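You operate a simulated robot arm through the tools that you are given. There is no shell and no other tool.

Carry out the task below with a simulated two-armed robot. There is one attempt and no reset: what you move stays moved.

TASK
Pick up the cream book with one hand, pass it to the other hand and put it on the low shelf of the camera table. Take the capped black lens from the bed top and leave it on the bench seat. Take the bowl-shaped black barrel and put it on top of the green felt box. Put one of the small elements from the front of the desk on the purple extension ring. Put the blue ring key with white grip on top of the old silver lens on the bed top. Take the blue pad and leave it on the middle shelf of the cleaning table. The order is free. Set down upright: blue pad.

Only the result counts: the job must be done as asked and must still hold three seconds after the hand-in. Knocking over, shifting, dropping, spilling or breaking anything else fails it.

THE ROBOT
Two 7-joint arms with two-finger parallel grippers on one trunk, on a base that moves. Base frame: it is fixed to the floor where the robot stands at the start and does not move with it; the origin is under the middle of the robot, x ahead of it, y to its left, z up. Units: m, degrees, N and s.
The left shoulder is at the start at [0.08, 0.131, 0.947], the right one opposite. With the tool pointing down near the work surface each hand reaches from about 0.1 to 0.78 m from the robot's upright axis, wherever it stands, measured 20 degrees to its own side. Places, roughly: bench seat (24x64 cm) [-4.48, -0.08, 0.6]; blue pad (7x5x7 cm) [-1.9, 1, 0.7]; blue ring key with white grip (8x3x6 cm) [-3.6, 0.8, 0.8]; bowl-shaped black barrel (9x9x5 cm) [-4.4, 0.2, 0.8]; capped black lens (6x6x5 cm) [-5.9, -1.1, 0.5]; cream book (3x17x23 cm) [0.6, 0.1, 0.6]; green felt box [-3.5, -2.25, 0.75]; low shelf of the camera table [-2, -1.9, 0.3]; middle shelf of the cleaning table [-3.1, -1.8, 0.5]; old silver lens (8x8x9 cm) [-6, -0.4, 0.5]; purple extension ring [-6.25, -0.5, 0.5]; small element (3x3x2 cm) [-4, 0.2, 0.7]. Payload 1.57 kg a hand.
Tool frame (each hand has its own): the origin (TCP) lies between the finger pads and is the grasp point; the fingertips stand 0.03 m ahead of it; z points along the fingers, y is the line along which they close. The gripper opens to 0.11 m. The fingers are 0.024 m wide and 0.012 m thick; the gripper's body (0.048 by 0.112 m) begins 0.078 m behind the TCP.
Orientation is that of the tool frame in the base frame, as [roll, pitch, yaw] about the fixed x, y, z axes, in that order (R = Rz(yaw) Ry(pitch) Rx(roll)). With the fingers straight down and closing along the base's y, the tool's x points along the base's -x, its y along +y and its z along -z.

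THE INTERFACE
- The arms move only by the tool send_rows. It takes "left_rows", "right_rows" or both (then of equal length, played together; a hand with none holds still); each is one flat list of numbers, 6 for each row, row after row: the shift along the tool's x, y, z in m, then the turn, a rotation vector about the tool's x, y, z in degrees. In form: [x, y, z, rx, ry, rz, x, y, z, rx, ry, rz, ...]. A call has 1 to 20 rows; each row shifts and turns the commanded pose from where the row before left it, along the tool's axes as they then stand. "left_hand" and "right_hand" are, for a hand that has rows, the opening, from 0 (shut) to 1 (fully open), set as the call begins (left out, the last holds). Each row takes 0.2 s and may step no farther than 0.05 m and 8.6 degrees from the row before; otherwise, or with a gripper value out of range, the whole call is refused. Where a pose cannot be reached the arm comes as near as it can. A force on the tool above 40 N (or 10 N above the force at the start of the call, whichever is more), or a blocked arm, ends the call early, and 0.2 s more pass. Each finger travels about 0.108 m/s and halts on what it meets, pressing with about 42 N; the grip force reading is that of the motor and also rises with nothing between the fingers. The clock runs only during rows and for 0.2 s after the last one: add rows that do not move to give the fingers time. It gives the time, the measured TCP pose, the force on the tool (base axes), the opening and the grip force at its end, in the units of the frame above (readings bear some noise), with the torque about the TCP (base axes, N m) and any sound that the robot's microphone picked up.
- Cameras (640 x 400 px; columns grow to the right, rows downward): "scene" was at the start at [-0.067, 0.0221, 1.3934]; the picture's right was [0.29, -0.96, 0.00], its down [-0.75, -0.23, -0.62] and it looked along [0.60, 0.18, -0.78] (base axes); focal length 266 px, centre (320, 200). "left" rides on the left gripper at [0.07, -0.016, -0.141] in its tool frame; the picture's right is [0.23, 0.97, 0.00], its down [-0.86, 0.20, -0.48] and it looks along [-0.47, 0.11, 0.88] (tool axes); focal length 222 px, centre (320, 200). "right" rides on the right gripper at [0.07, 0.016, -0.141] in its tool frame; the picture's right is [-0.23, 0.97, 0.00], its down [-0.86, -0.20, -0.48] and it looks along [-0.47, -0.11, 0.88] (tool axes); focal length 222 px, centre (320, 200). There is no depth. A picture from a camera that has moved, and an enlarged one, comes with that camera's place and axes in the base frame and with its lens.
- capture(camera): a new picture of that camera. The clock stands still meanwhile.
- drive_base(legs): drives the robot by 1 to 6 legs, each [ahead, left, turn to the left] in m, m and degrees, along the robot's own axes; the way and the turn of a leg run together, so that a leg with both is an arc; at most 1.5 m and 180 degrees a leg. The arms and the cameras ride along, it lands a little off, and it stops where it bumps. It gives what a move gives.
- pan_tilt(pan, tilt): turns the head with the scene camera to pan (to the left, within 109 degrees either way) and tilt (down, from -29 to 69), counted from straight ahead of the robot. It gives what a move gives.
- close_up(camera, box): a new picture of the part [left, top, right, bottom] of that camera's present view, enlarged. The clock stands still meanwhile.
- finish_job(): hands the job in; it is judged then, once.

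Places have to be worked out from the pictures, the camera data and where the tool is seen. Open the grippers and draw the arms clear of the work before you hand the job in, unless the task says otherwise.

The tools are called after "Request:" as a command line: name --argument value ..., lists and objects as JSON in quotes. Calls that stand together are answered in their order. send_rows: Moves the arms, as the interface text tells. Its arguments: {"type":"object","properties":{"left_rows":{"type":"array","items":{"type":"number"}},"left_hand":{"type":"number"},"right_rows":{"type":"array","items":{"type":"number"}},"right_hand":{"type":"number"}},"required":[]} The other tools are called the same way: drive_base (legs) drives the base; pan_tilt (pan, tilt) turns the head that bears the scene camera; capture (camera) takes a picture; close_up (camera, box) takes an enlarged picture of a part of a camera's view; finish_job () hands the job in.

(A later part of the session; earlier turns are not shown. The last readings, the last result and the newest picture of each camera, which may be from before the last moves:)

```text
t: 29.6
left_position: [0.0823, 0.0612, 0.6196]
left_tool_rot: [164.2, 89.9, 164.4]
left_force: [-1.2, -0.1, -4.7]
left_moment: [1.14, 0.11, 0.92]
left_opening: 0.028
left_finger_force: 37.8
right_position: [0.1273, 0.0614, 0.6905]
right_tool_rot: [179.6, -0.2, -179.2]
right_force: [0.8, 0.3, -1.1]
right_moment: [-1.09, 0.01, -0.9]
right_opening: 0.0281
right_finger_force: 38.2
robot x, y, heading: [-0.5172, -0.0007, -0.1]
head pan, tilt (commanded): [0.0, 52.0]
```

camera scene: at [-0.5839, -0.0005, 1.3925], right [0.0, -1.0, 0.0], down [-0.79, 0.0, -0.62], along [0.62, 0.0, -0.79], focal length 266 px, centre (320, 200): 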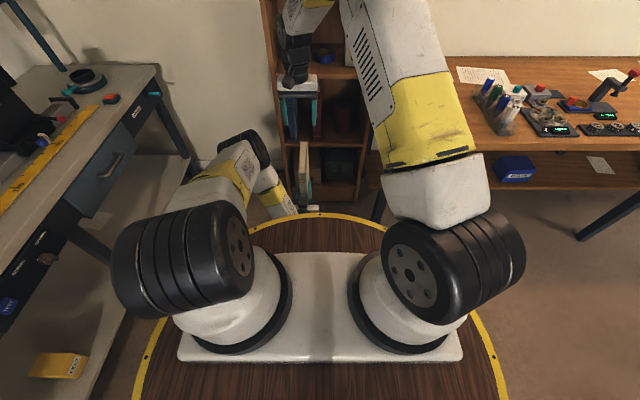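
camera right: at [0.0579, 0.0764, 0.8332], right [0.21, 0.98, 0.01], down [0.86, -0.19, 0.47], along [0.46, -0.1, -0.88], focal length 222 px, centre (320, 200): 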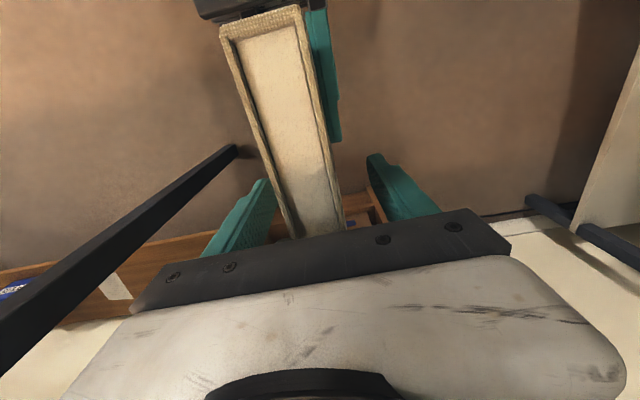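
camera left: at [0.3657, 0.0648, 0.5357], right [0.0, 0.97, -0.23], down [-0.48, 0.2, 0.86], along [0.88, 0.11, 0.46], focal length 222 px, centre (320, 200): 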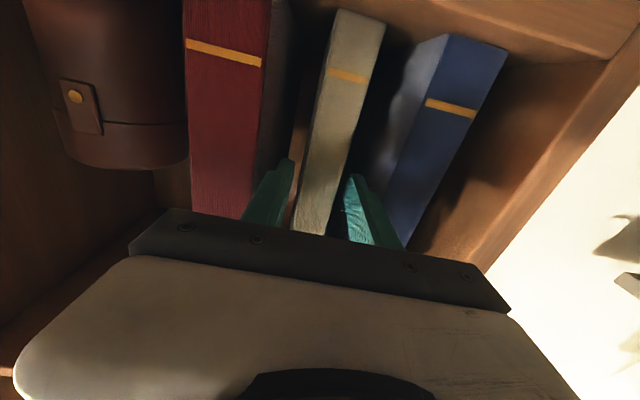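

Both hands now hold it. I open the left hand, then part the hands: right goes ahead with the book 4 cm while left draws back 5 cm.

Request:
send_rows --left_rows '[0, 0, 0, 0, 0, 0, 0, 0, 0, 0, 0, 0, 0, 0, 0, 0, 0, 0]' --left_hand 0.6

Request:
send_rows --left_rows '[0, 0, -0.02, 0, 0, 0, 0, 0, -0.02, 0, 0, 0, 0, 0, -0.01, 0, 0, 0, 0, 0, 0, 0, 0, 0]' --right_rows '[-0.015, 0, 0, 0, 0, 0, -0.015, 0, 0, 0, 0, 0, -0.01, 0, 0, 0, 0, 0, 0, 0, 0, 0, 0, 0]'

Request:
capture --camera "right"

Request:
capture --camera "scene"

```text
t: 30.4
left_position: [0.0819, 0.0612, 0.6187]
left_tool_rot: [-177.4, 89.9, -177.3]
left_force: [-0.4, 0.2, -0.1]
left_moment: [-0.01, 0.0, 0.01]
left_opening: 0.066
left_finger_force: 0.1
right_position: [0.1268, 0.0605, 0.6907]
right_tool_rot: [179.6, -0.2, -179.3]
right_force: [0.7, 0.5, 0.3]
right_moment: [0.02, -0.02, 0.03]
right_opening: 0.0279
right_finger_force: 38.2
robot x, y, heading: [-0.5232, -0.0007, 0.1]
head pan, tilt (commanded): [0.0, 52.0]
```

```text
t: 31.4
left_position: [0.0357, 0.0604, 0.621]
left_tool_rot: [12.4, 89.7, 12.8]
left_force: [-0.1, 0.9, 0.2]
left_moment: [0.0, -0.01, 0.02]
left_opening: 0.0661
left_finger_force: 0.0
right_position: [0.1675, 0.0618, 0.6905]
right_tool_rot: [179.6, -0.4, -179.3]
right_force: [0.3, -1.0, 0.0]
right_moment: [0.03, -0.05, -0.02]
right_opening: 0.0277
right_finger_force: 38.0
robot x, y, heading: [-0.523, 0.0033, -0.0]
head pan, tilt (commanded): [0.0, 52.0]
```

```text
taken
camera right: at [0.0986, 0.0772, 0.8323], right [0.21, 0.98, 0.01], down [0.86, -0.19, 0.47], along [0.46, -0.1, -0.88], focal length 222 px, centre (320, 200)
```

right: 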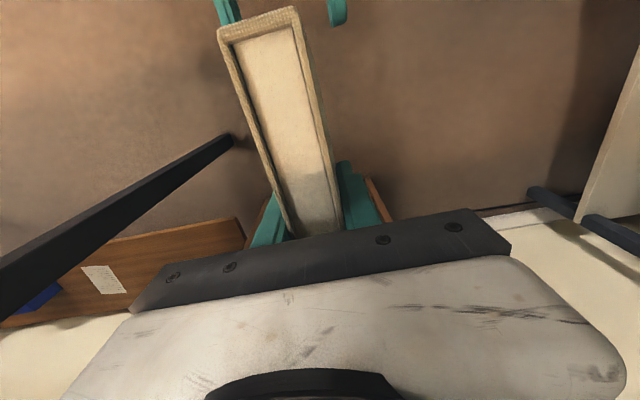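

```text
taken
camera scene: at [-0.5822, -0.0008, 1.3926], right [0.0, -1.0, 0.0], down [-0.79, 0.0, -0.61], along [0.61, 0.0, -0.79], focal length 266 px, centre (320, 200)
```

scene: 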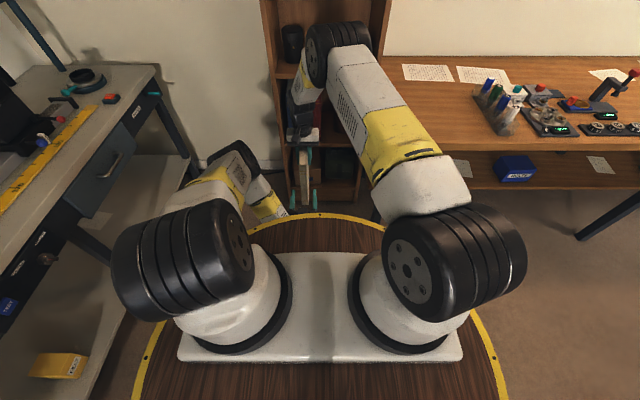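

The book is now in the right hand only. I move the left hand out to the side, up, and turn it back to pointing down for driving.

Request:
send_rows --left_rows '[0, 0.043, 0, 0, 0, 0, 0, 0.043, 0, 0, 0, 0, 0, 0.043, 0, 0, 0, 0, 0, 0.043, 0, 0, 0, 0, 0, 0.043, 0, 0, 0, 0, -0.045, 0, 0, 0, 0, 0, -0.045, 0, 0, 0, 0, 0, -0.045, 0, 0, 0, 0, 0, -0.045, 0, 0, 0, 0, 0]'

Request:
send_rows --left_rows '[0, 0, 0, 0, 8.2, 0, 0, 0, 0, 0, 8.2, 0, 0, 0, 0, 0, 8.2, 0, 0, 0, 0, 0, 8.2, 0, 0, 0, 0, 0, 8.2, 0, 0, 0, 0, 0, 8.2, 0, 0, 0, 0, 0, 8.2, 0, 0, 0, 0, 0, 8.2, 0, 0, 0, 0, 0, 8.2, 0, 0, 0, 0, 0, 8.2, 0, 0, 0, 0, 0, 8.0, 0]'

Request:
capture --camera "scene"

```text
t: 33.4
left_position: [0.031, 0.2754, 0.8001]
left_tool_rot: [179.1, 89.9, 179.2]
left_force: [0.2, -0.6, 0.2]
left_moment: [0.0, 0.01, 0.01]
left_opening: 0.0659
left_finger_force: 0.1
right_position: [0.1677, 0.0622, 0.6896]
right_tool_rot: [179.6, -0.2, -179.3]
right_force: [0.7, -0.1, -0.4]
right_moment: [-0.02, -0.06, 0.02]
right_opening: 0.0281
right_finger_force: 38.2
robot x, y, heading: [-0.5231, 0.0021, 0.1]
head pan, tilt (commanded): [0.0, 52.0]
```

```text
t: 35.8
left_position: [0.0312, 0.2754, 0.7999]
left_tool_rot: [-179.9, -0.2, -179.9]
left_force: [0.7, -0.4, 0.5]
left_moment: [0.03, -0.01, 0.03]
left_opening: 0.066
left_finger_force: 0.2
right_position: [0.1663, 0.0615, 0.6911]
right_tool_rot: [179.6, -0.2, -179.4]
right_force: [-0.5, -0.3, -0.4]
right_moment: [0.01, -0.06, 0.03]
right_opening: 0.0279
right_finger_force: 37.8
robot x, y, heading: [-0.5186, 0.0013, 0.2]
head pan, tilt (commanded): [0.0, 52.0]
```

```text
taken
camera scene: at [-0.584, -0.0004, 1.3925], right [0.0, -1.0, 0.0], down [-0.79, 0.0, -0.62], along [0.62, 0.0, -0.79], focal length 266 px, centre (320, 200)
```

scene: 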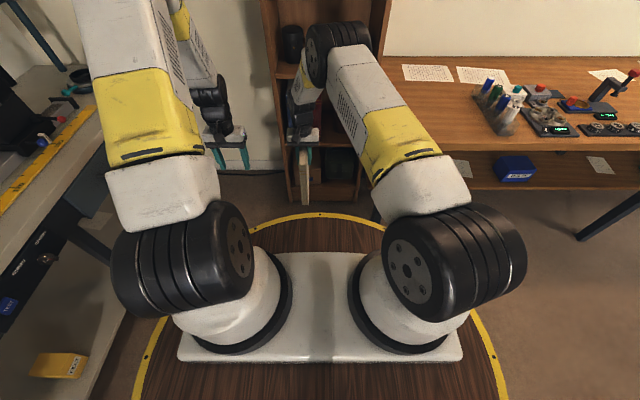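

The left hand is stowed; the book hangs in the right hand. I bring the right hand in closer and then back away from the bookcase.

Request:
send_rows --right_rows '[0.034, -0.033, -0.01, 0, 0, 0, 0.034, -0.033, -0.01, 0, 0, 0, 0.034, -0.033, -0.01, 0, 0, 0, 0.034, -0.033, -0.01, 0, 0, 0, 0.034, -0.033, -0.01, 0, 0, 0, 0.034, -0.033, -0.01, 0, 0, 0, 0, 0, 0, 0, 0, 0]'

Request:
drive_base --legs '[[-0.5, 0, 0], [0, 0, -90]]'

Request:
pan_tilt --pan 0 --tilt 20

Request:
capture --camera "scene"

```text
t: 37.4
left_position: [0.0324, 0.2757, 0.7993]
left_tool_rot: [-179.9, 0.0, -180.0]
left_force: [1.2, 0.1, -0.3]
left_moment: [-0.01, 0.02, 0.02]
left_opening: 0.066
left_finger_force: 0.1
right_position: [-0.0347, -0.1381, 0.7503]
right_tool_rot: [179.6, -0.2, -179.2]
right_force: [0.9, -0.3, -7.4]
right_moment: [0.0, -0.07, 0.01]
right_opening: 0.0279
right_finger_force: 37.9
robot x, y, heading: [-0.5154, -0.0021, 0.2]
head pan, tilt (commanded): [0.0, 52.0]
```

```text
t: 44.1
left_position: [-0.7414, -0.5502, 0.7989]
left_tool_rot: [-180.0, -0.1, 90.6]
left_force: [-0.7, 0.0, -0.2]
left_moment: [0.0, 0.01, 0.02]
left_opening: 0.0658
left_finger_force: 0.1
right_position: [-1.1566, -0.4866, 0.7513]
right_tool_rot: [179.6, -0.1, 91.2]
right_force: [0.3, -0.2, -7.0]
right_moment: [-0.05, 0.01, -0.02]
right_opening: 0.0279
right_finger_force: 37.8
robot x, y, heading: [-1.0171, 0.0001, -89.6]
head pan, tilt (commanded): [0.0, 52.0]
```

```text
t: 45.1
left_position: [-0.7421, -0.5505, 0.8]
left_tool_rot: [180.0, -0.1, 90.6]
left_force: [0.3, -0.8, 0.2]
left_moment: [-0.01, -0.03, -0.02]
left_opening: 0.0658
left_finger_force: 0.1
right_position: [-1.1557, -0.4875, 0.7511]
right_tool_rot: [179.6, -0.2, 91.2]
right_force: [-1.0, -0.3, -6.9]
right_moment: [-0.05, -0.01, 0.01]
right_opening: 0.0278
right_finger_force: 38.4
robot x, y, heading: [-1.0264, -0.0036, -89.3]
head pan, tilt (commanded): [0.0, 20.0]
```

```text
taken
camera scene: at [-1.0221, 0.0449, 1.4407], right [-1.0, -0.01, 0.0], down [0.0, 0.34, -0.94], along [0.01, -0.94, -0.34], focal length 266 px, centre (320, 200)
```

scene: 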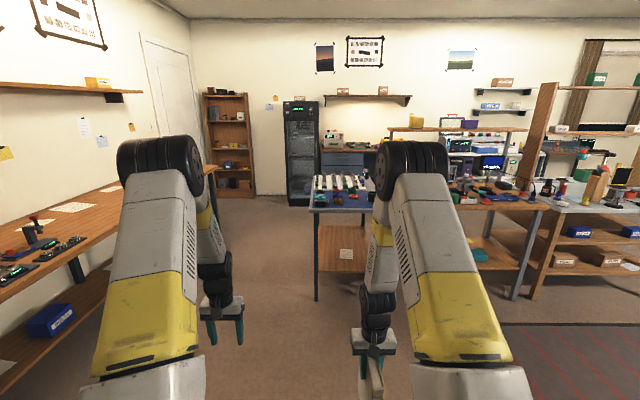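

The book's 7 N load is on the right hand. The camera table's front edge seems at y≈-1.68, x from about -1.6 to -2.55. I drive over to stand in front of it at a distance.

Request:
drive_base --legs '[[0.0, -1.0, -0.6], [0.5, 0, 0]]'

Request:
pan_tilt --pan 0 --tilt 30

Request:
capture --camera "scene"

Request:
capture --camera "left"

```text
t: 52.8
left_position: [-1.7192, -1.0586, 0.7993]
left_tool_rot: [-180.0, -0.2, 91.0]
left_force: [-0.4, -0.2, -0.3]
left_moment: [-0.03, -0.02, 0.04]
left_opening: 0.0662
left_finger_force: 0.1
right_position: [-2.1315, -0.9975, 0.7507]
right_tool_rot: [179.5, -0.2, 91.5]
right_force: [-0.3, 0.7, -7.2]
right_moment: [-0.05, -0.03, 0.03]
right_opening: 0.0278
right_finger_force: 38.4
robot x, y, heading: [-2.0004, -0.5091, -89.3]
head pan, tilt (commanded): [0.0, 20.0]
```

```text
t: 53.5
left_position: [-1.7191, -1.0588, 0.7994]
left_tool_rot: [179.9, -0.2, 90.9]
left_force: [-0.2, 0.0, 0.6]
left_moment: [0.01, -0.01, -0.04]
left_opening: 0.0657
left_finger_force: 0.3
right_position: [-2.1322, -0.9974, 0.752]
right_tool_rot: [179.6, -0.2, 91.5]
right_force: [-0.4, 0.4, -7.2]
right_moment: [-0.04, 0.02, -0.02]
right_opening: 0.0278
right_finger_force: 37.9
robot x, y, heading: [-2.001, -0.5125, -89.1]
head pan, tilt (commanded): [0.0, 30.0]
```

```text
taken
camera scene: at [-2.0016, -0.4621, 1.4248], right [-1.0, -0.01, 0.0], down [-0.01, 0.5, -0.87], along [0.01, -0.87, -0.5], focal length 266 px, centre (320, 200)
```

scene: 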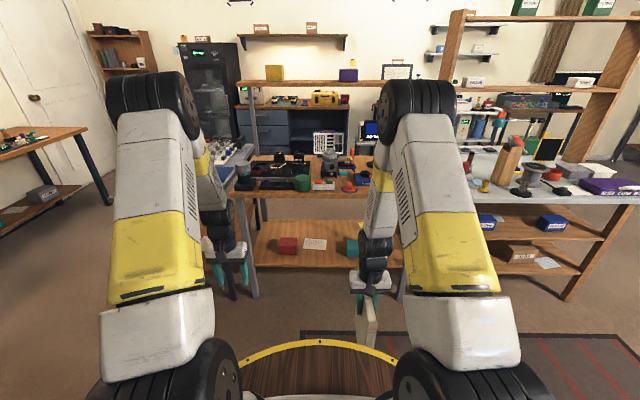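

```text
taken
camera left: at [-1.735, -0.9887, 0.9418], right [0.97, 0.24, 0.0], down [0.21, -0.85, 0.48], along [0.12, -0.46, -0.88], focal length 222 px, centre (320, 200)
```

left: 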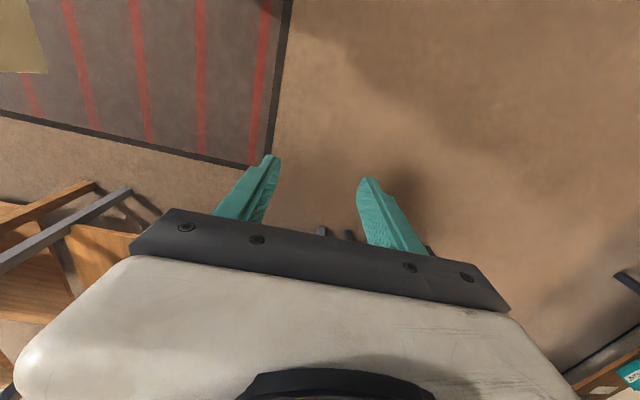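

I see the camera table's low shelf with a red box, a paper and a green box on it. I enlarge to measure the free space.

Request:
close_up --camera "scene" --box '[235, 180, 411, 290]'

Request:
close_up --camera "scene" --box '[440, 150, 640, 310]'

```text
3.64 times, centred on (323, 235) of scene
camera zoom: at [-2.0016, -0.4621, 1.4248], right [-1.0, -0.01, 0.0], down [-0.01, 0.5, -0.87], along [0.01, -0.87, -0.5], focal length 969 px, centre (309, 73)
```

zoom: 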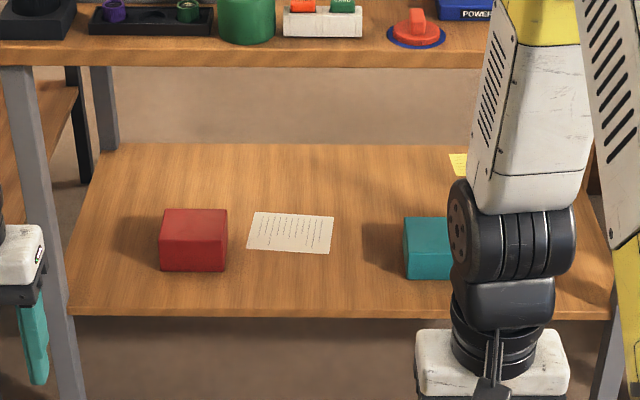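

```text
2.50 times, centred on (540, 230) of scene
camera zoom: at [-2.0016, -0.4621, 1.4248], right [-1.0, -0.01, 0.0], down [-0.01, 0.5, -0.87], along [0.01, -0.87, -0.5], focal length 666 px, centre (-230, 125)
```

zoom: 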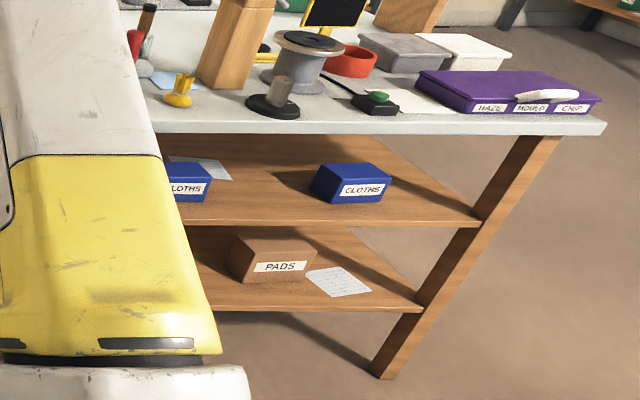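

The low shelf is at z≈0.3, front edge y≈-1.635, x from -1.60 to -2.48; there is a free strip between the paper (to x≈-2.03) and the teal box (from x≈-2.15). I turn the right hand with the book to horizontal in free space: forward first, then pitch.

Request:
send_rows --right_rows '[-0.044, 0, 0, 0, 0, 0, -0.044, 0, 0, 0, 0, 0, -0.044, 0, 0, 0, 0, 0, 0, 0, 0, 0, -8, 0, 0, 0, 0, 0, -8, 0, 0, 0, 0, 0, -8, 0, 0, 0, 0, 0, -8, 0, 0, 0, 0, 0, -8, 0, 0, 0, 0, 0, -8, 0]'

Request:
capture --camera "scene"

```text
t: 55.5
left_position: [-1.7182, -1.0589, 0.8002]
left_tool_rot: [179.9, 0.0, 90.9]
left_force: [-0.2, 0.0, -0.2]
left_moment: [0.01, 0.01, 0.02]
left_opening: 0.0659
left_finger_force: 0.0
right_position: [-2.1287, -1.1285, 0.7494]
right_tool_rot: [179.5, 47.8, 91.1]
right_force: [-0.5, 0.0, -7.2]
right_moment: [0.32, -0.01, -0.03]
right_opening: 0.0279
right_finger_force: 38.0
robot x, y, heading: [-2.0012, -0.511, -89.2]
head pan, tilt (commanded): [0.0, 30.0]
```

```text
taken
camera scene: at [-2.0016, -0.462, 1.4247], right [-1.0, -0.01, 0.0], down [-0.01, 0.5, -0.87], along [0.01, -0.87, -0.5], focal length 266 px, centre (320, 200)
```

scene: 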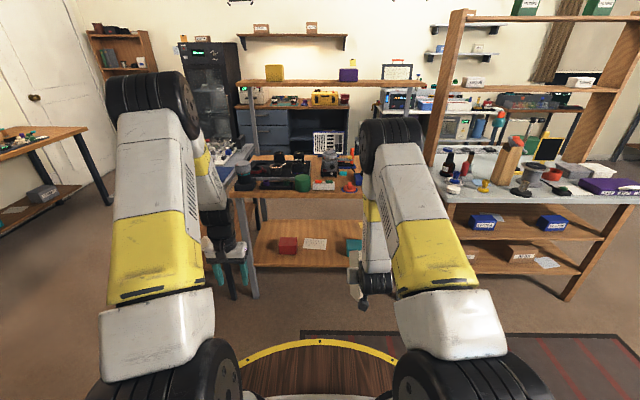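

Half turned, moment 0.32 N m, no slip seen. I finish the turn to horizontal and lower towards z≈0.5.

Request:
send_rows --right_rows '[0, 0, 0, 0, -8, 0, 0, 0, 0, 0, -8, 0, 0, 0, 0, 0, -8, 0, 0, 0, 0, 0, -8, 0, 0, 0, 0, 0, -8, 0, 0, 0, 0, 0, -2, 0, 0.03, 0, 0, 0, 0, 0, 0.03, 0, 0, 0, 0, 0, 0.03, 0, 0, 0, 0, 0, 0.03, 0, 0, 0, 0, 0, 0.03, 0, 0, 0, 0, 0, 0, 0, 0, 0, 0, 0]'

Request:
capture --camera "scene"

Request:
capture --camera "right"

```text
t: 58.1
left_position: [-1.7183, -1.0594, 0.7997]
left_tool_rot: [-180.0, -0.1, 90.9]
left_force: [-0.2, 0.6, -0.4]
left_moment: [-0.01, 0.02, -0.02]
left_opening: 0.0661
left_finger_force: 0.1
right_position: [-2.127, -1.1296, 0.6001]
right_tool_rot: [118.0, 89.5, 29.5]
right_force: [-0.4, -0.9, -6.5]
right_moment: [0.43, 0.03, -0.03]
right_opening: 0.028
right_finger_force: 38.0
robot x, y, heading: [-2.0009, -0.5127, -89.1]
head pan, tilt (commanded): [0.0, 30.0]
```

```text
taken
camera scene: at [-2.0016, -0.4621, 1.4247], right [-1.0, -0.02, 0.0], down [-0.01, 0.5, -0.87], along [0.01, -0.87, -0.5], focal length 266 px, centre (320, 200)
```

scene: 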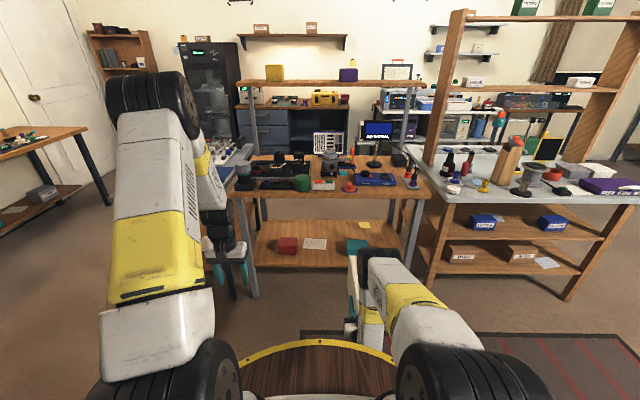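

```text
taken
camera right: at [-2.1143, -0.9865, 0.5316], right [0.97, 0.02, 0.23], down [-0.22, 0.47, 0.86], along [-0.09, -0.88, 0.46], focal length 222 px, centre (320, 200)
```

right: 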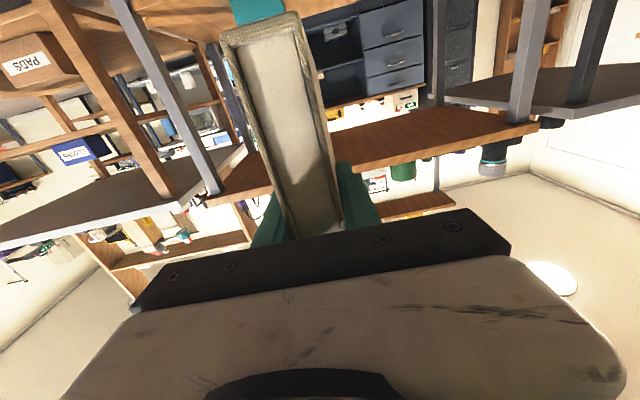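

The book is horizontal and steady in the hand (moment 0.43 N m). With the arm down the right part of the shelf is visible; I enlarge it.

Request:
close_up --camera "scene" --box '[235, 190, 435, 315]'

```text
3.20 times, centred on (335, 252) of scene
camera zoom: at [-2.0016, -0.4621, 1.4247], right [-1.0, -0.02, 0.0], down [-0.01, 0.5, -0.87], along [0.01, -0.87, -0.5], focal length 852 px, centre (272, 32)
```

zoom: 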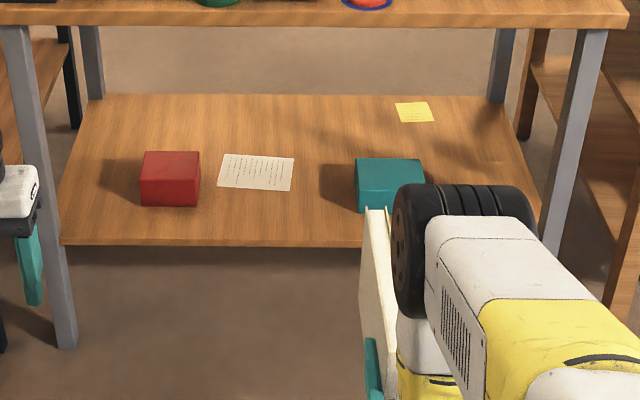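

The gap between paper (x≈-2.03) and teal box (x≈-2.153) is free; I aim for x≈-2.088. I lower the hand to z≈0.43 here first to check the reach.

Request:
send_rows --right_rows '[0.03, 0, 0, 0, 0, 0, 0.03, 0, 0, 0, 0, 0, 0.03, 0, 0, 0, 0, 0, 0.03, 0, 0, 0, 0, 0, 0.03, 0, 0, 0, 0, 0, 0.02, 0, 0, 0, 0, 0, 0, 0, 0, 0, 0, 0]'

Request:
capture --camera "scene"

Request:
capture --camera "right"

```text
t: 59.7
left_position: [-1.7187, -1.0589, 0.7985]
left_tool_rot: [179.9, -0.1, 90.9]
left_force: [-0.2, -0.5, 0.0]
left_moment: [0.0, -0.02, -0.01]
left_opening: 0.066
left_finger_force: 0.0
right_position: [-2.1277, -1.1308, 0.5238]
right_tool_rot: [119.2, 89.6, 30.7]
right_force: [-0.4, -0.2, -6.5]
right_moment: [0.43, 0.0, -0.01]
right_opening: 0.0276
right_finger_force: 38.2
right hand out of reach, approached as far as the arm can: row 3, 4, 5, 6
robot x, y, heading: [-1.9988, -0.5091, -88.9]
head pan, tilt (commanded): [0.0, 30.0]
```

```text
taken
camera scene: at [-2.0016, -0.4621, 1.4247], right [-1.0, -0.01, 0.0], down [-0.01, 0.5, -0.87], along [0.01, -0.87, -0.5], focal length 266 px, centre (320, 200)
```

scene: 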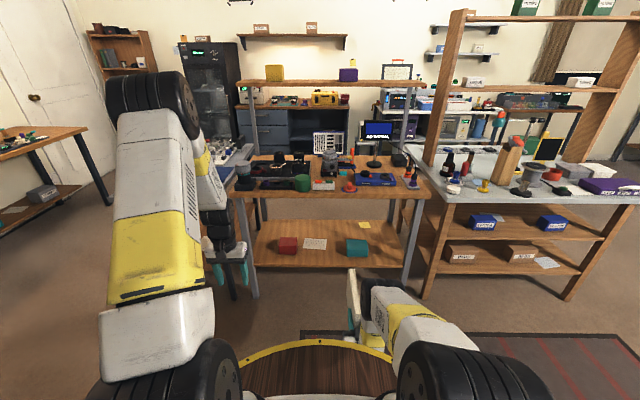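

```text
taken
camera right: at [-2.1145, -0.9882, 0.4562], right [0.97, 0.02, 0.23], down [-0.22, 0.47, 0.86], along [-0.09, -0.88, 0.46], focal length 222 px, centre (320, 200)
```

right: 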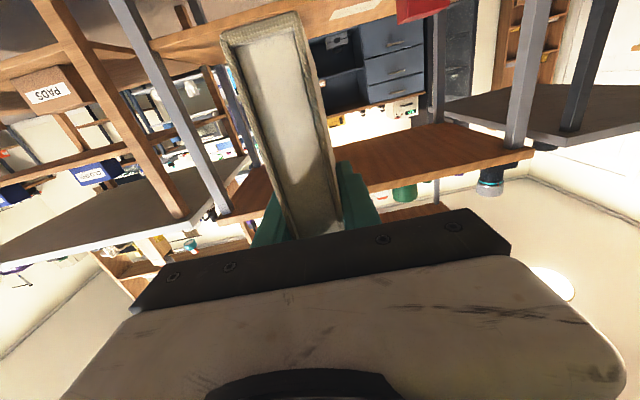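

Going straight down is out of reach at this distance; the wrist seems limited. I try farther ahead (0.09 m more) and lower to see what can be reached with a level hand.

Request:
send_rows --right_rows '[0, 0, 0.03, 0, 0, 0, 0, 0, 0.03, 0, 0, 0, 0, 0, 0.03, 0, 0, 0, 0, 0, 0, 0, 0, 0]'

Request:
send_rows --right_rows '[0, 0, 0.03, 0, 0, 0, 0, 0, 0.03, 0, 0, 0, 0, 0, 0, 0, 0, 0]'

```text
t: 60.7
left_position: [-1.7186, -1.0596, 0.7988]
left_tool_rot: [179.9, -0.1, 90.9]
left_force: [-0.3, 0.0, 0.3]
left_moment: [0.02, -0.01, -0.01]
left_opening: 0.0661
left_finger_force: 0.0
right_position: [-2.1265, -1.2118, 0.5273]
right_tool_rot: [122.3, 89.5, 33.8]
right_force: [-0.6, 0.3, -7.2]
right_moment: [0.48, 0.0, 0.0]
right_opening: 0.0279
right_finger_force: 38.6
right hand out of reach, approached as far as the arm can: row 3
robot x, y, heading: [-2.0015, -0.5141, -89.0]
head pan, tilt (commanded): [0.0, 30.0]
```

```text
t: 61.5
left_position: [-1.7184, -1.0588, 0.7997]
left_tool_rot: [-180.0, -0.1, 90.9]
left_force: [-0.9, 0.0, -0.9]
left_moment: [0.02, 0.01, 0.0]
left_opening: 0.066
left_finger_force: 0.0
right_position: [-2.128, -1.2569, 0.5352]
right_tool_rot: [125.1, 89.5, 36.6]
right_force: [0.0, -0.2, -6.6]
right_moment: [0.48, 0.02, 0.02]
right_opening: 0.0278
right_finger_force: 38.7
right hand out of reach, approached as far as the arm can: row 1, 2
robot x, y, heading: [-2.0021, -0.513, -89.1]
head pan, tilt (commanded): [0.0, 30.0]
```

Level hand bottoms out near z 0.53 at any distance. I test how low it gets with the hand pitched about 32° down.

Request:
send_rows --right_rows '[0, 0, -0.04, 0, 8, 0, 0, 0, -0.04, 0, 8, 0, 0, 0, 0, 0, 8, 0, 0, 0, 0, 0, 8, 0, 0, 0, 0, 0, 0, 0]'

Request:
send_rows --right_rows '[0.025, 0, 0.016, 0, 0, 0, 0.025, 0, 0.016, 0, 0, 0, 0.025, 0, 0.016, 0, 0, 0, 0.025, 0, 0.016, 0, 0, 0, 0, 0, 0, 0, 0, 0]'

```text
t: 62.7
left_position: [-1.7184, -1.0599, 0.7998]
left_tool_rot: [-179.9, -0.1, 90.8]
left_force: [-0.6, 0.0, 0.1]
left_moment: [0.03, -0.02, -0.01]
left_opening: 0.0658
left_finger_force: 0.0
right_position: [-2.1292, -1.1751, 0.54]
right_tool_rot: [179.4, 57.8, 90.9]
right_force: [0.0, 0.2, -7.0]
right_moment: [0.4, 0.01, 0.04]
right_opening: 0.028
right_finger_force: 38.3
robot x, y, heading: [-2.0, -0.5084, -89.0]
head pan, tilt (commanded): [0.0, 30.0]
```

```text
t: 63.9
left_position: [-1.7175, -1.0581, 0.7997]
left_tool_rot: [180.0, -0.1, 90.8]
left_force: [-1.0, 0.7, 0.3]
left_moment: [-0.01, 0.01, 0.03]
left_opening: 0.0661
left_finger_force: 0.1
right_position: [-2.1301, -1.1782, 0.4221]
right_tool_rot: [179.3, 57.8, 90.9]
right_force: [0.4, 0.3, -6.6]
right_moment: [0.35, 0.01, 0.01]
right_opening: 0.0278
right_finger_force: 38.2
robot x, y, heading: [-1.9995, -0.5062, -89.1]
head pan, tilt (commanded): [0.0, 30.0]
```

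With 32° down-pitch z 0.42 is reached easily. I keep lowering to find the limit (free space, nothing below).

Request:
send_rows --right_rows '[0.025, 0, 0.016, 0, 0, 0, 0.025, 0, 0.016, 0, 0, 0, 0.025, 0, 0.016, 0, 0, 0, 0, 0, 0, 0, 0, 0]'

Request:
send_rows --right_rows '[0, 0, 0, 0, -8, 0, 0, 0, 0, 0, -8, 0, 0, 0, 0, 0, 0, 0]'

Request:
capture --camera "scene"

```text
t: 64.9
left_position: [-1.7191, -1.0591, 0.7999]
left_tool_rot: [179.9, -0.1, 91.0]
left_force: [-0.1, -0.1, 0.7]
left_moment: [-0.05, 0.01, 0.01]
left_opening: 0.0659
left_finger_force: 0.0
right_position: [-2.1287, -1.1771, 0.4015]
right_tool_rot: [179.2, 57.7, 90.8]
right_force: [0.2, 0.2, -6.1]
right_moment: [0.35, 0.0, 0.0]
right_opening: 0.028
right_finger_force: 38.2
right hand out of reach, approached as far as the arm can: row 1, 2, 3
robot x, y, heading: [-2.0041, -0.5166, -88.9]
head pan, tilt (commanded): [0.0, 30.0]
```

```text
t: 65.7
left_position: [-1.7194, -1.0585, 0.8003]
left_tool_rot: [-179.9, 0.0, 91.0]
left_force: [0.6, 0.6, 0.0]
left_moment: [0.0, 0.0, 0.0]
left_opening: 0.0661
left_finger_force: 0.1
right_position: [-2.1438, -1.1906, 0.4182]
right_tool_rot: [179.0, 61.8, 90.6]
right_force: [0.8, 0.7, -7.2]
right_moment: [0.35, 0.0, -0.02]
right_opening: 0.028
right_finger_force: 37.6
right hand out of reach, approached as far as the arm can: row 1, 2
robot x, y, heading: [-1.9975, -0.5074, -89.2]
head pan, tilt (commanded): [0.0, 30.0]
```

```text
taken
camera scene: at [-2.0016, -0.4621, 1.4247], right [-1.0, -0.02, 0.0], down [-0.01, 0.5, -0.87], along [0.01, -0.87, -0.5], focal length 266 px, centre (320, 200)
```

scene: 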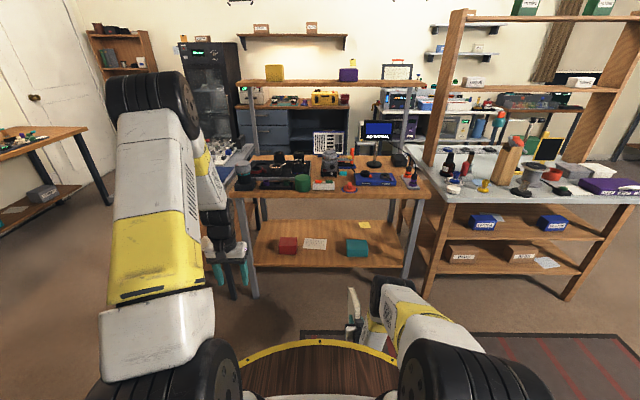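

Even pitched, z stops near 0.40. Before choosing another grasp I test whether a level hand reaches lower when held farther out to the right side.

Request:
send_rows --right_rows '[-0.025, 0, -0.016, 0, 0, 0, -0.025, 0, -0.016, 0, 0, 0, -0.025, 0, -0.016, 0, 0, 0, -0.025, 0, -0.016, 0, 0, 0, 0, 0, 0, 0, -8, 0, 0, 0, 0, 0, -8, 0, 0, 0, 0, 0, 0, 0]'

Request:
send_rows --right_rows '[0, -0.04, 0, 0, 0, 0, 0, -0.04, 0, 0, 0, 0, 0, -0.04, 0, 0, 0, 0, 0, -0.04, 0, 0, 0, 0, 0, -0.04, 0, 0, 0, 0, 0.03, 0, 0, 0, 0, 0, 0.03, 0, 0, 0, 0, 0, 0.03, 0, 0, 0, 0, 0, 0.03, 0, 0, 0, 0, 0, 0, 0, 0, 0, 0, 0]'

Request:
capture --camera "scene"

```text
t: 67.3
left_position: [-1.7195, -1.0591, 0.7988]
left_tool_rot: [180.0, -0.2, 90.9]
left_force: [-0.5, -0.6, -0.1]
left_moment: [0.02, 0.03, -0.01]
left_opening: 0.0659
left_finger_force: 0.0
right_position: [-2.1454, -1.1811, 0.537]
right_tool_rot: [178.2, 77.7, 89.7]
right_force: [-0.2, -0.1, -7.1]
right_moment: [0.42, 0.04, 0.0]
right_opening: 0.0278
right_finger_force: 38.6
robot x, y, heading: [-2.0042, -0.5096, -89.1]
head pan, tilt (commanded): [0.0, 30.0]
```

```text
t: 69.5
left_position: [-1.7176, -1.059, 0.7994]
left_tool_rot: [179.9, -0.1, 90.9]
left_force: [-0.6, 0.3, 0.2]
left_moment: [0.0, 0.02, -0.04]
left_opening: 0.0661
left_finger_force: 0.1
right_position: [-2.3453, -1.1707, 0.4582]
right_tool_rot: [178.3, 77.8, 89.7]
right_force: [-0.1, 0.2, -7.5]
right_moment: [0.45, 0.0, -0.02]
right_opening: 0.0278
right_finger_force: 38.0
right hand out of reach, approached as far as the arm can: row 8, 9
robot x, y, heading: [-1.999, -0.5122, -88.9]
head pan, tilt (commanded): [0.0, 30.0]
```

```text
taken
camera scene: at [-2.0017, -0.4621, 1.4247], right [-1.0, -0.01, 0.0], down [-0.01, 0.5, -0.87], along [0.01, -0.87, -0.5], focal length 266 px, centre (320, 200)
```

scene: 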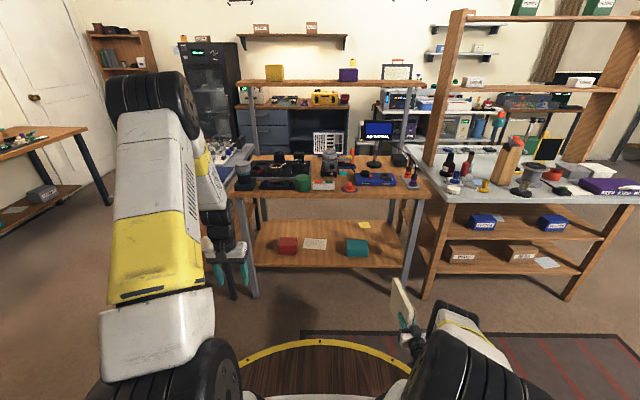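

Slightly better to the side. I test closer to the body as well.

Request:
send_rows --right_rows '[0.01, 0, -0.04, 0, 0, 0, 0.01, 0, -0.04, 0, 0, 0, 0.01, 0, -0.04, 0, 0, 0, 0, 0, 0, 0, 0, 0]'

Request:
send_rows --right_rows '[0.02, -0.02, -0.02, 0, 0, 0, 0.02, -0.02, -0.02, 0, 0, 0, 0.02, -0.02, 0, 0, 0, 0, 0, 0, 0, 0, 0, 0]'

```text
t: 70.5
left_position: [-1.719, -1.0576, 0.7993]
left_tool_rot: [-180.0, 0.0, 90.9]
left_force: [0.4, 0.2, 0.1]
left_moment: [0.01, -0.03, -0.02]
left_opening: 0.066
left_finger_force: 0.2
right_position: [-2.3484, -1.0457, 0.4545]
right_tool_rot: [178.1, 77.8, 89.6]
right_force: [0.0, -0.1, -6.8]
right_moment: [0.39, 0.0, 0.0]
right_opening: 0.0278
right_finger_force: 38.6
robot x, y, heading: [-2.0018, -0.5115, -89.1]
head pan, tilt (commanded): [0.0, 30.0]
```

```text
t: 71.5
left_position: [-1.7185, -1.0587, 0.7994]
left_tool_rot: [-179.9, -0.1, 91.0]
left_force: [0.0, 0.0, 0.4]
left_moment: [0.0, 0.0, 0.01]
left_opening: 0.0661
left_finger_force: 0.0
right_position: [-2.3945, -1.0003, 0.433]
right_tool_rot: [178.2, 77.9, 89.8]
right_force: [0.4, 0.2, -7.3]
right_moment: [0.45, 0.01, 0.0]
right_opening: 0.0281
right_finger_force: 38.4
right hand out of reach, approached as far as the arm can: row 2, 3
robot x, y, heading: [-1.9988, -0.5095, -89.3]
head pan, tilt (commanded): [0.0, 30.0]
```

Level at the shelf's height is out of reach for either arm, so I will re-seat the grasp: left hand holds the book from above while the right hand re-grips the near upper corner at 45°. First I bring the book back up and level in front of the trunk.

Request:
send_rows --right_rows '[-0.045, 0, 0, 0, 0, 0, -0.045, 0, 0, 0, 0, 0, -0.045, 0, 0, 0, 0, 0, -0.045, 0, 0, 0, 0, 0, -0.045, 0, 0, 0, 0, 0, -0.045, 0, 0, 0, 0, 0, 0, 0.043, 0.006, 0, -1.5, 0, 0, 0.043, 0.006, 0, -1.5, 0, 0, 0.043, 0.006, 0, -1.5, 0, 0, 0.043, 0.006, 0, -1.5, 0, 0, 0.043, 0.006, 0, -1.5, 0, 0, 0.043, 0.006, 0, -1.5, 0, 0, 0.043, 0.006, 0, -1.5, 0, 0, 0.043, 0.006, 0, -1.5, 0, 0, 0, 0, 0, 0, 0]'

Request:
capture --camera "right"

```text
t: 74.7
left_position: [-1.7194, -1.0591, 0.8]
left_tool_rot: [180.0, -0.1, 90.8]
left_force: [-0.3, 0.8, -0.5]
left_moment: [-0.02, 0.0, -0.02]
left_opening: 0.0661
left_finger_force: 0.0
right_position: [-2.0511, -1.0958, 0.6938]
right_tool_rot: [118.4, 89.6, 29.9]
right_force: [-0.3, 0.3, -7.1]
right_moment: [0.45, 0.03, 0.02]
right_opening: 0.0276
right_finger_force: 38.8
robot x, y, heading: [-2.0011, -0.5139, -89.3]
head pan, tilt (commanded): [0.0, 30.0]
```

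```text
taken
camera right: at [-2.0365, -0.9542, 0.6255], right [0.97, 0.02, 0.23], down [-0.22, 0.47, 0.86], along [-0.09, -0.88, 0.46], focal length 222 px, centre (320, 200)
```

right: 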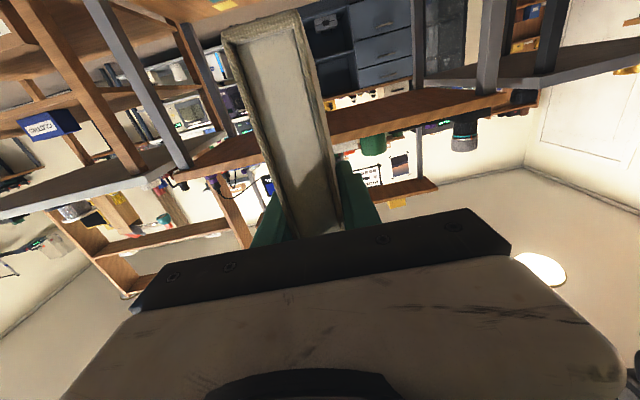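

The book is level at z 0.694, centre plane x≈-2.05. I raise the left hand and bring it over the book's upper (fore-edge) side near its far part.

Request:
send_rows --left_rows '[0, 0, -0.04, 0, 0, 0, 0, 0, -0.04, 0, 0, 0, 0, 0, -0.04, 0, 0, 0, -0.018, -0.0412, 0, 0, 0, 0, -0.018, -0.0412, 0, 0, 0, 0, -0.018, -0.0412, 0, 0, 0, 0, -0.018, -0.0412, 0, 0, 0, 0, -0.018, -0.0412, 0, 0, 0, 0, -0.018, -0.0412, 0, 0, 0, 0, -0.018, -0.0412, 0, 0, 0, 0, -0.018, -0.0412, 0, 0, 0, 0, 0, 0, 0, 0, 0, 0]' --left_hand 0.7

Request:
capture --camera "left"

Request:
capture --camera "scene"

```text
t: 77.3
left_position: [-2.0469, -1.2077, 0.9192]
left_tool_rot: [-180.0, -0.2, 90.9]
left_force: [-0.2, -0.7, -0.9]
left_moment: [0.02, 0.01, 0.01]
left_opening: 0.0768
left_finger_force: 0.1
right_position: [-2.0502, -1.0955, 0.6948]
right_tool_rot: [118.8, 89.6, 30.2]
right_force: [-0.1, 0.4, -6.4]
right_moment: [0.46, 0.03, -0.01]
right_opening: 0.0278
right_finger_force: 37.9
robot x, y, heading: [-2.0027, -0.5108, -89.1]
head pan, tilt (commanded): [0.0, 30.0]
```

```text
taken
camera left: at [-2.063, -1.137, 1.0626], right [0.97, 0.24, 0.0], down [0.21, -0.85, 0.48], along [0.12, -0.46, -0.88], focal length 222 px, centre (320, 200)
```

left: 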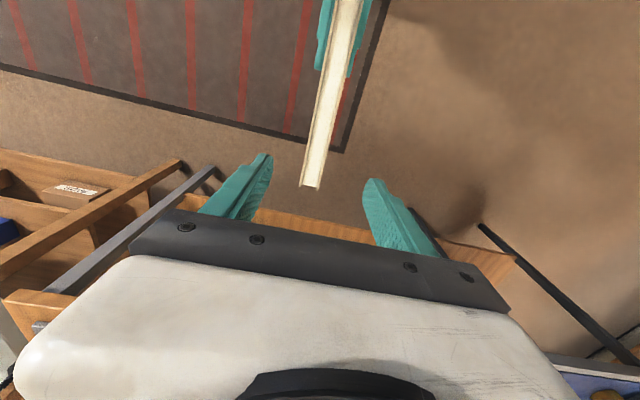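

```text
taken
camera scene: at [-2.0016, -0.4621, 1.4247], right [-1.0, -0.01, 0.0], down [-0.01, 0.5, -0.87], along [0.01, -0.87, -0.5], focal length 266 px, centre (320, 200)
```

scene: 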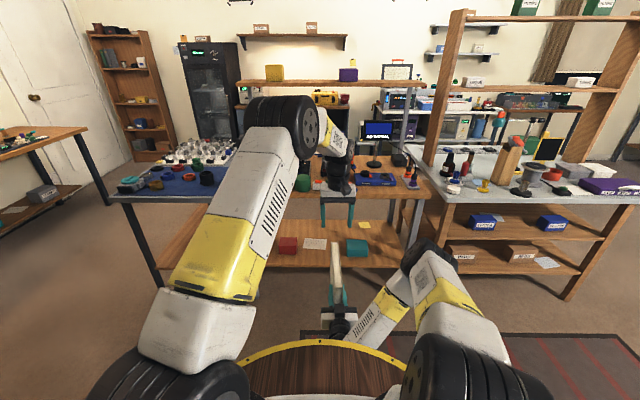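

The left hand sits centred above the book (book centre x≈-2.046 there). I lower it over the edge and close.

Request:
send_rows --left_rows '[0, 0, 0.04, 0, 0, 0, 0, 0, 0.04, 0, 0, 0, 0, 0, 0.04, 0, 0, 0, 0, 0, 0.04, 0, 0, 0, 0, 0, 0.03, 0, 0, 0, 0, 0, 0, 0, 0, 0]'

Request:
capture --camera "left"

Request:
capture --camera "scene"

```text
t: 78.7
left_position: [-2.046, -1.2063, 0.7306]
left_tool_rot: [-180.0, 0.0, 90.9]
left_force: [-0.3, -0.4, -0.2]
left_moment: [0.02, 0.02, 0.06]
left_opening: 0.0771
left_finger_force: 0.1
right_position: [-2.0502, -1.0965, 0.694]
right_tool_rot: [118.6, 89.6, 30.2]
right_force: [0.4, -0.7, -6.9]
right_moment: [0.48, 0.06, 0.0]
right_opening: 0.028
right_finger_force: 38.1
robot x, y, heading: [-2.003, -0.5129, -88.8]
head pan, tilt (commanded): [0.0, 30.0]
```

```text
taken
camera left: at [-2.0623, -1.1369, 0.8721], right [0.97, 0.24, 0.0], down [0.21, -0.85, 0.48], along [0.12, -0.46, -0.88], focal length 222 px, centre (320, 200)
```

left: 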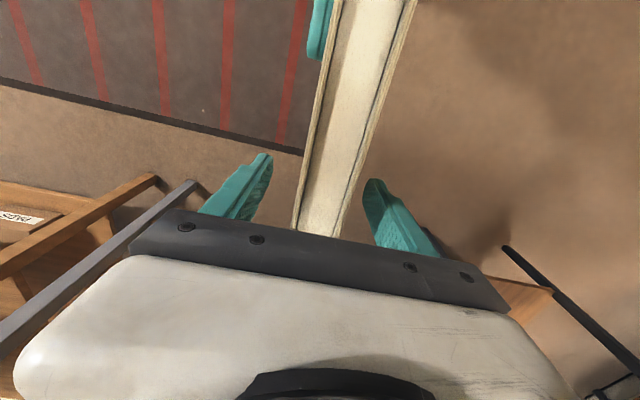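

```text
taken
camera scene: at [-2.0016, -0.4621, 1.4247], right [-1.0, -0.02, 0.0], down [-0.01, 0.5, -0.87], along [0.01, -0.87, -0.5], focal length 266 px, centre (320, 200)
```

scene: 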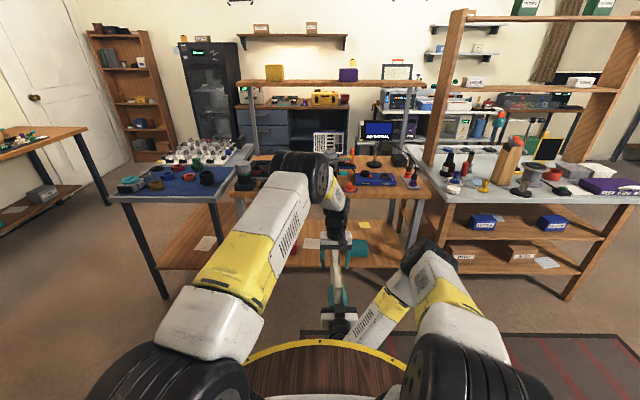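

The fingers straddle the upper edge. I close the left hand on the book.

Request:
send_rows --left_rows '[0, 0, 0, 0, 0, 0, 0, 0, 0, 0, 0, 0, 0, 0, 0, 0, 0, 0, 0, 0, 0, 0, 0, 0, 0, 0, 0, 0, 0, 0]' --left_hand 0.0

```text
t: 79.9
left_position: [-2.0478, -1.2067, 0.7296]
left_tool_rot: [-180.0, -0.2, 91.0]
left_force: [-9.9, -1.7, -0.1]
left_moment: [0.08, -1.04, 1.1]
left_opening: 0.0278
left_finger_force: 38.5
right_position: [-2.0493, -1.0972, 0.6927]
right_tool_rot: [115.4, 89.5, 26.9]
right_force: [9.6, 2.7, -2.8]
right_moment: [-0.09, 1.41, -0.02]
right_opening: 0.028
right_finger_force: 38.5
robot x, y, heading: [-1.9991, -0.5104, -89.1]
head pan, tilt (commanded): [0.0, 30.0]
```

Both hold. I open the right hand and re-seat it: up 4.4 cm, back 1.7 cm, then pitch 45° down about its TCP.

Request:
send_rows --right_rows '[0, 0, 0, 0, 0, 0, 0, 0, 0, 0, 0, 0, 0, 0, 0, 0, 0, 0]' --right_hand 0.55

Request:
send_rows --right_rows '[-0.015, 0, -0.006, 0, 0, 0, -0.015, 0, -0.006, 0, 0, 0, -0.014, 0, -0.005, 0, 0, 0, 0, 0, 0, 0, 7.5, 0, 0, 0, 0, 0, 7.5, 0, 0, 0, 0, 0, 7.5, 0, 0, 0, 0, 0, 7.5, 0, 0, 0, 0, 0, 7.5, 0, 0, 0, 0, 0, 7.5, 0, 0, 0, 0, 0, 0, 0]'

Request:
capture --camera "left"

Request:
capture --camera "right"

```text
t: 80.7
left_position: [-2.046, -1.2067, 0.7299]
left_tool_rot: [-180.0, -0.1, 90.9]
left_force: [-1.0, 0.0, 0.5]
left_moment: [-0.3, -0.02, 0.03]
left_opening: 0.0282
left_finger_force: 38.2
right_position: [-2.0506, -1.0972, 0.6947]
right_tool_rot: [115.0, 89.6, 26.4]
right_force: [-0.6, -1.0, -0.2]
right_moment: [-0.01, 0.0, -0.01]
right_opening: 0.0603
right_finger_force: 0.1
robot x, y, heading: [-1.9996, -0.5109, -89.3]
head pan, tilt (commanded): [0.0, 30.0]
```

```text
t: 82.9
left_position: [-2.0462, -1.2065, 0.7297]
left_tool_rot: [-180.0, 0.0, 90.9]
left_force: [-0.1, 0.9, -0.6]
left_moment: [-0.33, 0.01, 0.02]
left_opening: 0.0277
left_finger_force: 38.6
right_position: [-2.0515, -1.0799, 0.7388]
right_tool_rot: [179.4, 44.8, 91.2]
right_force: [-0.4, 0.9, 0.3]
right_moment: [-0.01, 0.01, -0.04]
right_opening: 0.0604
right_finger_force: 0.1
robot x, y, heading: [-2.0041, -0.5077, -89.3]
head pan, tilt (commanded): [0.0, 30.0]
```

```text
taken
camera left: at [-2.0624, -1.1369, 0.8723], right [0.97, 0.24, 0.0], down [0.21, -0.85, 0.48], along [0.12, -0.46, -0.88], focal length 222 px, centre (320, 200)
```

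left: 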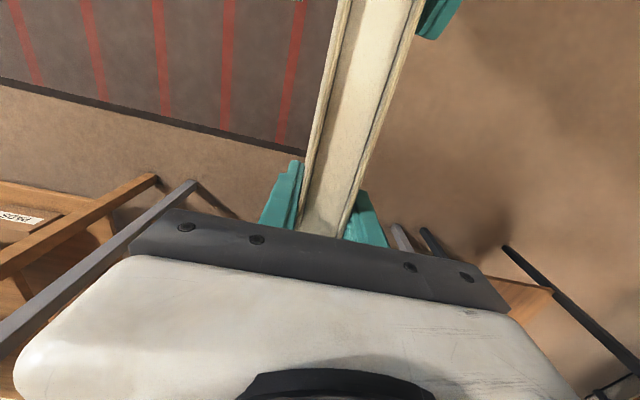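

```text
taken
camera right: at [-2.0378, -0.9303, 0.7901], right [0.98, -0.14, 0.17], down [-0.2, -0.28, 0.94], along [-0.08, -0.95, -0.3], focal length 222 px, centre (320, 200)
```

right: 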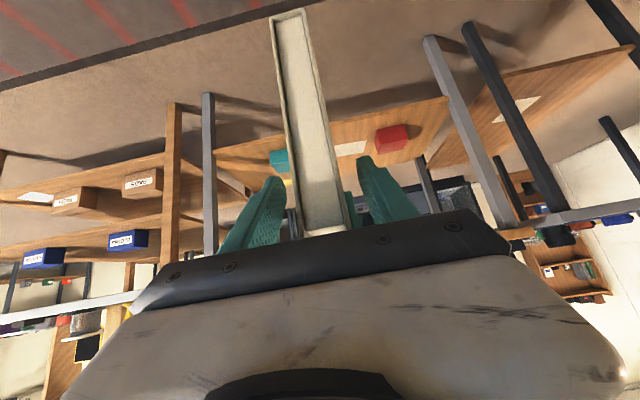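

The right hand is at the near upper corner, pitched 45°. I close it, then open the left.

Request:
send_rows --right_rows '[0, 0, 0, 0, 0, 0, 0, 0, 0, 0, 0, 0, 0, 0, 0, 0, 0, 0, 0, 0, 0, 0, 0, 0]' --right_hand 0.0

Request:
send_rows --left_rows '[0, 0, 0, 0, 0, 0, 0, 0, 0, 0, 0, 0, 0, 0, 0, 0, 0, 0]' --left_hand 0.6

Request:
capture --camera "left"

```text
t: 83.9
left_position: [-2.0463, -1.2066, 0.7302]
left_tool_rot: [179.9, -0.1, 90.9]
left_force: [-8.1, -4.2, 0.2]
left_moment: [0.59, -1.66, 1.34]
left_opening: 0.0282
left_finger_force: 38.4
right_position: [-2.0512, -1.08, 0.7368]
right_tool_rot: [179.4, 44.8, 91.1]
right_force: [7.1, 3.8, -0.7]
right_moment: [-0.88, 1.65, -0.29]
right_opening: 0.0281
right_finger_force: 38.2
robot x, y, heading: [-1.9995, -0.5084, -89.1]
head pan, tilt (commanded): [0.0, 30.0]
```

```text
t: 84.7
left_position: [-2.0461, -1.2077, 0.7296]
left_tool_rot: [180.0, -0.1, 90.8]
left_force: [-0.4, 0.7, 0.7]
left_moment: [0.0, 0.03, 0.01]
left_opening: 0.0662
left_finger_force: 0.0
right_position: [-2.051, -1.0818, 0.7385]
right_tool_rot: [179.4, 44.7, 91.1]
right_force: [-0.9, 0.1, 0.6]
right_moment: [0.57, 0.04, 0.0]
right_opening: 0.0279
right_finger_force: 38.5
robot x, y, heading: [-2.0037, -0.5092, -89.1]
head pan, tilt (commanded): [0.0, 30.0]
```

```text
taken
camera left: at [-2.0624, -1.1369, 0.8724], right [0.97, 0.24, 0.0], down [0.21, -0.85, 0.48], along [0.12, -0.46, -0.88], focal length 222 px, centre (320, 200)
```

left: 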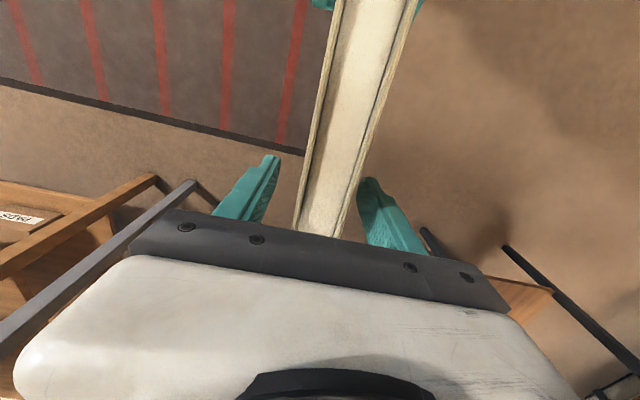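

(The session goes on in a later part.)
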